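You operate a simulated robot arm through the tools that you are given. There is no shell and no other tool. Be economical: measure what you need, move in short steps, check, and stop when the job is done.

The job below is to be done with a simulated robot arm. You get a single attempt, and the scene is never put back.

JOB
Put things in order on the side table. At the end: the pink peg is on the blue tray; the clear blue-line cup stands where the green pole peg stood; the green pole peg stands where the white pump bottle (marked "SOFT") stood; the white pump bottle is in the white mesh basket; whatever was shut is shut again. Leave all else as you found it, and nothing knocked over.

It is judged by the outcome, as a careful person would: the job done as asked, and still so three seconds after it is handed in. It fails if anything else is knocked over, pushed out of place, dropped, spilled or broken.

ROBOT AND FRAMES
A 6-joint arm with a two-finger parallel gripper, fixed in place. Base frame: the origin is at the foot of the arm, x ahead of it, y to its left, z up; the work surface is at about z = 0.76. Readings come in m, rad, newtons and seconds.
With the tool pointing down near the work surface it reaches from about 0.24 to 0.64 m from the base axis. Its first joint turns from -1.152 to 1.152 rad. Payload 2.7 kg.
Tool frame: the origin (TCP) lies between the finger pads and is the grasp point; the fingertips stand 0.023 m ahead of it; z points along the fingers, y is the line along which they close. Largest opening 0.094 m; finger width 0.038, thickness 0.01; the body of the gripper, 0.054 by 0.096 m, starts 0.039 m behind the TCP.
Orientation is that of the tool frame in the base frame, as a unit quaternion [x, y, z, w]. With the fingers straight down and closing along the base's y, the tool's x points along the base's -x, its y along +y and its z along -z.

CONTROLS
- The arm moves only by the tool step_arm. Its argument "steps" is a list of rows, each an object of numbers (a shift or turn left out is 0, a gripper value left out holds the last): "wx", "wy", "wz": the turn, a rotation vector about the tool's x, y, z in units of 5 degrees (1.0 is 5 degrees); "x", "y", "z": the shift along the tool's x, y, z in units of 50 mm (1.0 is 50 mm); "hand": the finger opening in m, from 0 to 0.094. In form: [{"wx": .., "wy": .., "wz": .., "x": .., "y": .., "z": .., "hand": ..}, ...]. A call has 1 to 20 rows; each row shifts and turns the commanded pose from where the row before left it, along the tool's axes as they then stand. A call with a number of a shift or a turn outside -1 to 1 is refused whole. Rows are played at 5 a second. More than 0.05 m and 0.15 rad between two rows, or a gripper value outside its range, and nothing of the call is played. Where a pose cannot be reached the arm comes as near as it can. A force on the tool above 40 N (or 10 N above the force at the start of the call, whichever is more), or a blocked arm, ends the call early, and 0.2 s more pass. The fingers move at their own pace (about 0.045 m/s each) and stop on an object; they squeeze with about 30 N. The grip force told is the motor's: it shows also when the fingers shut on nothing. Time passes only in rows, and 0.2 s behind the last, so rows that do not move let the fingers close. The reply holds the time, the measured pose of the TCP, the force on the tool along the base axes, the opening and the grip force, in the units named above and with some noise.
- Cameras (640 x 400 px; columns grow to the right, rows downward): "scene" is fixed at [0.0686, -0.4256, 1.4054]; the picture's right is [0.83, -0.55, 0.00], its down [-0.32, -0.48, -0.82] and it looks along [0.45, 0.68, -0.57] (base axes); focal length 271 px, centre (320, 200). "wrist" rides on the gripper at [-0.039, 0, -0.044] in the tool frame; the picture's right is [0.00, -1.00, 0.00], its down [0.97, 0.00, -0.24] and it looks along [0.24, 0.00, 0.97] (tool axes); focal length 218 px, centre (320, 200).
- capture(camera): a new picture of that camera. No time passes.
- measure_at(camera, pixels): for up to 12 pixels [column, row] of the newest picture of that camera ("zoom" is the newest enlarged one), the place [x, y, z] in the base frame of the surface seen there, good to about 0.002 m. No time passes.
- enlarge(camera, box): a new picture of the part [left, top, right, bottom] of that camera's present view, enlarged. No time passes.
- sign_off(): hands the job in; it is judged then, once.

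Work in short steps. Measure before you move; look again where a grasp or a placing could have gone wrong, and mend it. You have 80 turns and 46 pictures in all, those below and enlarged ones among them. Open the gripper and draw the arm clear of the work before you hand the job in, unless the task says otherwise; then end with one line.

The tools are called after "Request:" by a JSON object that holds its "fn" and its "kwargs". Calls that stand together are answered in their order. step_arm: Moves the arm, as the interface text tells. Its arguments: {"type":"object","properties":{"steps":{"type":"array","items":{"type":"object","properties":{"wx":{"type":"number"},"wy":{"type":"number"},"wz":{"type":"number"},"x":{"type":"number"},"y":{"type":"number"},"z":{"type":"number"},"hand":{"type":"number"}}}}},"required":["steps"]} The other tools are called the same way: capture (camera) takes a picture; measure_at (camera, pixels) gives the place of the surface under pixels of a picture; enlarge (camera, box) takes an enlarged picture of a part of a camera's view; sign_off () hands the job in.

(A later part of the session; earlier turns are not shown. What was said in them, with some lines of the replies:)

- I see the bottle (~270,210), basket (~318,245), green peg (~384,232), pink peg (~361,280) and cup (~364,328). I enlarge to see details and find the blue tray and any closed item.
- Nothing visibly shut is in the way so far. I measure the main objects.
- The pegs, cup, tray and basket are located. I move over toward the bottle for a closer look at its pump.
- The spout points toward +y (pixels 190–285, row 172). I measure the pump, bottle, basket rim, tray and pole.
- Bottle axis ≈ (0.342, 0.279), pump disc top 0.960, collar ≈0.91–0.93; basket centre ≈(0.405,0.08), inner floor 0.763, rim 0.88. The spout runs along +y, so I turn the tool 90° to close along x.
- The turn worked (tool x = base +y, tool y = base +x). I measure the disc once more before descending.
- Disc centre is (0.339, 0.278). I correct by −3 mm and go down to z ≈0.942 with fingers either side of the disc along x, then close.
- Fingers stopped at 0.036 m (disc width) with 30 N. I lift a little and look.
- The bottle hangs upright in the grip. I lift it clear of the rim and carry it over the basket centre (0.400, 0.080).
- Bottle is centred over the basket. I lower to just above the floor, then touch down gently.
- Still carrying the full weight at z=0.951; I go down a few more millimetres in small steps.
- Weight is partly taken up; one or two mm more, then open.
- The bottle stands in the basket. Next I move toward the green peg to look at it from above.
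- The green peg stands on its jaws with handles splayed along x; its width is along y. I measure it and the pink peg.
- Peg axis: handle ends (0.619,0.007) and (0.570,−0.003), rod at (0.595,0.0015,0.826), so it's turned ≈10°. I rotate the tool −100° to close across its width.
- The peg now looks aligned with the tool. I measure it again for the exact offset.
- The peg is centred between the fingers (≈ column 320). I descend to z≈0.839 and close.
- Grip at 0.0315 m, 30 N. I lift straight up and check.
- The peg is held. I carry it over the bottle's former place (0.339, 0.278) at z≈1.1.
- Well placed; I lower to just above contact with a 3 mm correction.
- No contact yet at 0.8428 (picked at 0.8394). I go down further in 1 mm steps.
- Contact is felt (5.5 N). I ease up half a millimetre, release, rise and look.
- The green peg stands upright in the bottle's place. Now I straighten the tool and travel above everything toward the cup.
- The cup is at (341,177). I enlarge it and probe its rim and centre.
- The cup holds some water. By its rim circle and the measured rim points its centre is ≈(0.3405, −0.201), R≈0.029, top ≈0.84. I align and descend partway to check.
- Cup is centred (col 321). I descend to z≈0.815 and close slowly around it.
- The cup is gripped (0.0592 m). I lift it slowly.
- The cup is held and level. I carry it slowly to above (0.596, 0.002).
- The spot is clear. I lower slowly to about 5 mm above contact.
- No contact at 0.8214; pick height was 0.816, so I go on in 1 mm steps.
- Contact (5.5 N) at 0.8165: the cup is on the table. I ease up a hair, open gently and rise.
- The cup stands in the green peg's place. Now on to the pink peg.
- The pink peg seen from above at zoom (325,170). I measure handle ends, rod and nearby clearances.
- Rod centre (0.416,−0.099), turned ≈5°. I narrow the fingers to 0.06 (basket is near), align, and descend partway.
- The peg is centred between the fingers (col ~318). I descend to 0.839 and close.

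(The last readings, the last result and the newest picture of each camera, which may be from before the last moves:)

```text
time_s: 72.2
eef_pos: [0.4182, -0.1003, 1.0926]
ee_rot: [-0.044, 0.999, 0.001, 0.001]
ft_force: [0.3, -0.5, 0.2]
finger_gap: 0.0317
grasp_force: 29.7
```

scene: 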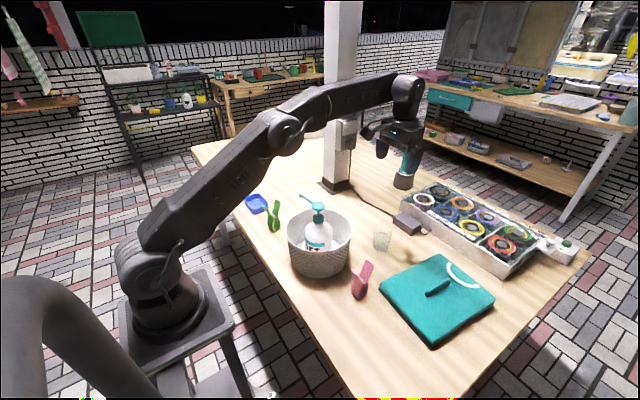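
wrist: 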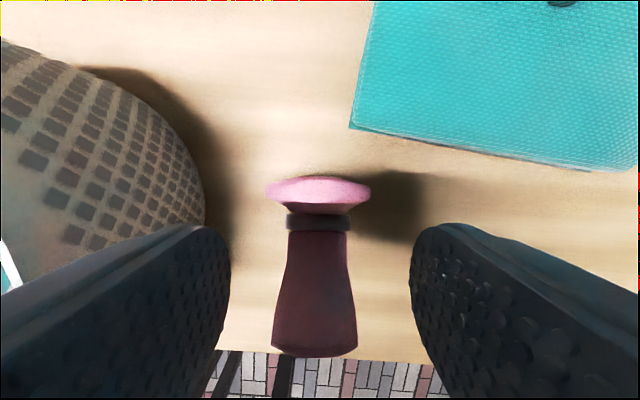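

Peg held at z≈1.09 (bottom ≈1.01, clear of the bottle's 0.964). I carry it to above the tray.

Request:
{"fn": "step_arm", "kwargs": {"steps": [{"z": -0.3}, {"x": 0.042, "y": 0.779}, {"x": 0.042, "y": 0.779}, {"x": 0.042, "y": 0.779}, {"x": 0.042, "y": 0.779}, {"x": 0.042, "y": 0.779}, {"x": 0.042, "y": 0.779}, {"x": 0.042, "y": 0.779}, {"x": 0.042, "y": 0.779}, {"x": 0.042, "y": 0.779}, {"x": 0.042, "y": 0.779}, {"x": 0.042, "y": 0.779}, {"x": 0.042, "y": 0.779}, {"x": 0.042, "y": 0.779}, {"x": 0.042, "y": 0.779}, {}, {}]}}

Request:
{"fn": "capture", "kwargs": {"camera": "wrist"}}

Request:
{"fn": "enlarge", "kwargs": {"camera": "scene", "box": [220, 130, 316, 230]}}

```text
time_s: 75.8
eef_pos: [0.3384, 0.4441, 1.1047]
ee_rot: [-0.045, 0.999, 0.0, 0.001]
ft_force: [-0.6, -0.6, -0.1]
finger_gap: 0.0316
grasp_force: 30.1
```

```text
11 pictures are left
```

wrist: 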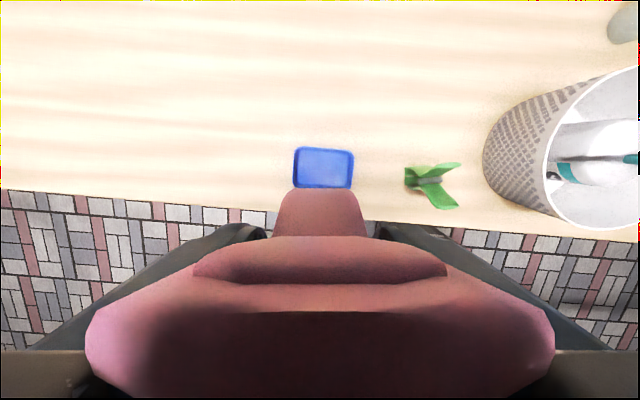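

```text
4.00 times, centred on (268, 180) of scene
```

zoom: 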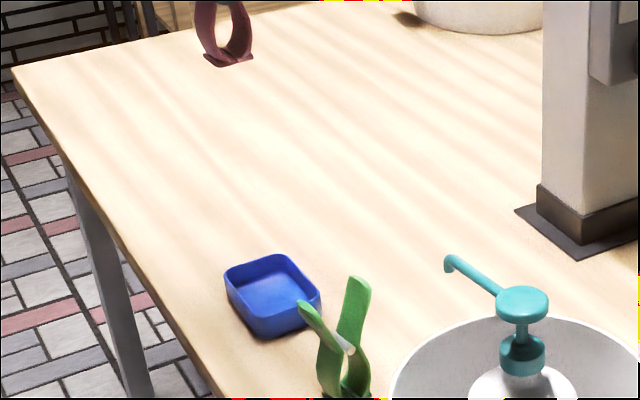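

I measure the tray's rim and floor in the wrist view (corners ≈(295,148),(353,152),(351,188)).

Request:
{"fn": "measure_at", "kwargs": {"camera": "wrist", "pixels": [[296, 149], [352, 152], [294, 183], [351, 187], [324, 149], [324, 168], [310, 160], [340, 160], [340, 178], [294, 166], [353, 170], [324, 185]]}}

Request:
{"fn": "enlarge", "kwargs": {"camera": "wrist", "box": [260, 130, 388, 210]}}

```text
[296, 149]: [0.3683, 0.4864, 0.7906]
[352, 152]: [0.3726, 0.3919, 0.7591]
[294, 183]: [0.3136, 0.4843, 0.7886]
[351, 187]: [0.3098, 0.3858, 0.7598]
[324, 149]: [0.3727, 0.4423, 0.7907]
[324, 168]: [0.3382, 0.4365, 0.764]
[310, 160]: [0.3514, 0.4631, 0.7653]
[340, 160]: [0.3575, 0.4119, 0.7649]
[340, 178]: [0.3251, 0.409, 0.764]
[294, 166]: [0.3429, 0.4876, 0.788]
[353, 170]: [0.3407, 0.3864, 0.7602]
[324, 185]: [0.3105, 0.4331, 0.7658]
```

```text
5.00 times, centred on (324, 170) of wrist
```

zoom: 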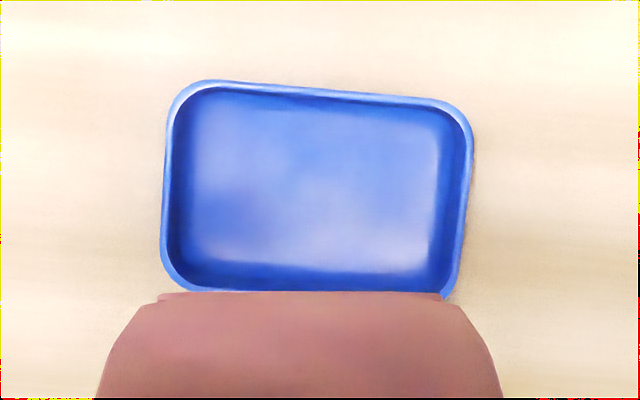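

Tray floor spans x 0.31–0.366, y 0.402–0.478 (z 0.764), centre (0.339, 0.440). I shift −4 mm in y and lower to just above.

Request:
{"fn": "step_arm", "kwargs": {"steps": [{"y": -0.08, "z": 0.6}, {"z": 0.8}, {"z": 0.8}, {"z": 0.8}, {"z": 0.8}, {"z": 0.6}, {"z": 0.4}, {"z": 0.2}, {}]}}

Request:
{"fn": "enlarge", "kwargs": {"camera": "scene", "box": [228, 160, 292, 224]}}

```text
time_s: 77.8
eef_pos: [0.3383, 0.4369, 0.8557]
ee_rot: [-0.045, 0.999, 0.0, 0.001]
ft_force: [0.2, -0.2, -0.1]
finger_gap: 0.0316
grasp_force: 30.5
```

```text
6.25 times, centred on (260, 192) of scene
```

zoom: 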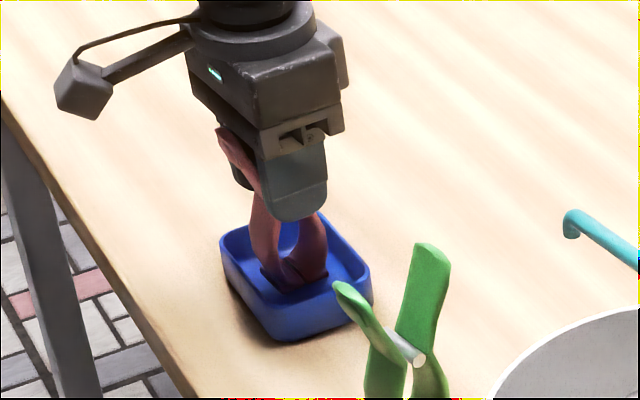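

The peg hovers inside the tray with clearance all round. I lower in small steps to contact.

Request:
{"fn": "step_arm", "kwargs": {"steps": [{"z": 0.08}, {"z": 0.05}, {"z": 0.03}, {"z": 0.02}, {}]}}

Request:
{"fn": "step_arm", "kwargs": {"steps": [{"z": 0.02}, {"z": 0.02}, {}]}}

```text
time_s: 79.0
eef_pos: [0.339, 0.4385, 0.8462]
ee_rot: [-0.044, 0.999, 0.001, 0.0]
ft_force: [-0.2, -0.4, -0.6]
finger_gap: 0.0315
grasp_force: 29.8
```

```text
time_s: 79.8
eef_pos: [0.3389, 0.4379, 0.8446]
ee_rot: [-0.045, 0.999, 0.001, 0.001]
ft_force: [-0.3, -0.2, -0.7]
finger_gap: 0.0315
grasp_force: 30.3
```

Request:
{"fn": "step_arm", "kwargs": {"steps": [{"z": 0.02}, {"z": 0.015}, {}]}}

```text
time_s: 80.6
eef_pos: [0.3389, 0.4395, 0.8436]
ee_rot: [-0.043, 0.999, 0.001, 0.001]
ft_force: [-1.3, -3.4, 11.6]
finger_gap: 0.0315
grasp_force: 30.1
```

Contact (11.6 N). I ease up about 1 mm, release and rise.

Request:
{"fn": "step_arm", "kwargs": {"steps": [{"z": -0.02}, {}, {"hand": 0.04}, {}, {"hand": 0.08}, {}, {}, {}]}}

Request:
{"fn": "step_arm", "kwargs": {"steps": [{"z": -0.3}, {"z": -0.7}, {"z": -1}, {"z": -1}, {"z": -1}, {"z": -1}, {}]}}

Request:
{"fn": "capture", "kwargs": {"camera": "scene"}}

Request:
{"fn": "capture", "kwargs": {"camera": "wrist"}}

```text
time_s: 82.4
eef_pos: [0.3386, 0.4389, 0.8444]
ee_rot: [-0.044, 0.999, 0.0, 0.002]
ft_force: [0.7, -0.3, 0.5]
finger_gap: 0.08
grasp_force: 0.0
```

```text
time_s: 84.0
eef_pos: [0.3395, 0.4381, 1.0961]
ee_rot: [-0.045, 0.999, 0.0, 0.0]
ft_force: [0.8, -0.2, -0.2]
finger_gap: 0.0796
grasp_force: 0.2
```

```text
7 pictures are left
```

scene: 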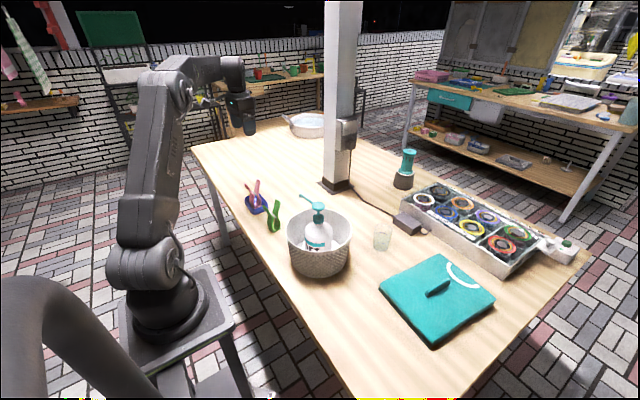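

```text
6 pictures are left
```

wrist: 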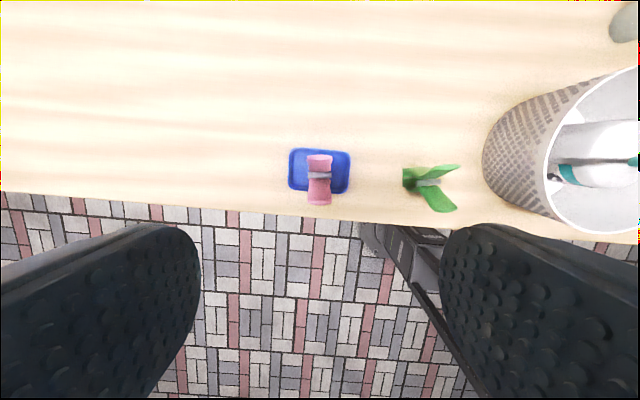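

All four look placed and upright. One enlarged look to confirm before I hand in.

Request:
{"fn": "enlarge", "kwargs": {"camera": "scene", "box": [236, 165, 412, 285]}}

```text
3.33 times, centred on (324, 225) of scene
```

zoom: 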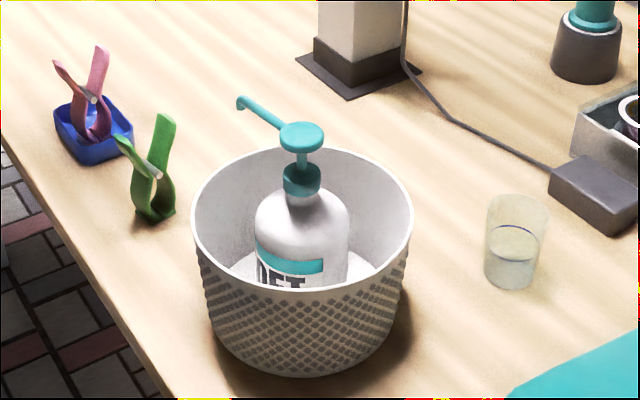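

Everything stands as asked; nothing was opened, the gripper is open and the arm is clear. I hand in.

Request:
{"fn": "sign_off", "kwargs": {}}

```text
The job is handed in.
```

The job is handed in: the pink peg is on the blue tray, the cup stands where the green peg was, the green peg stands where the bottle was, and the bottle stands in the basket; nothing had to be opened and nothing was knocked over.
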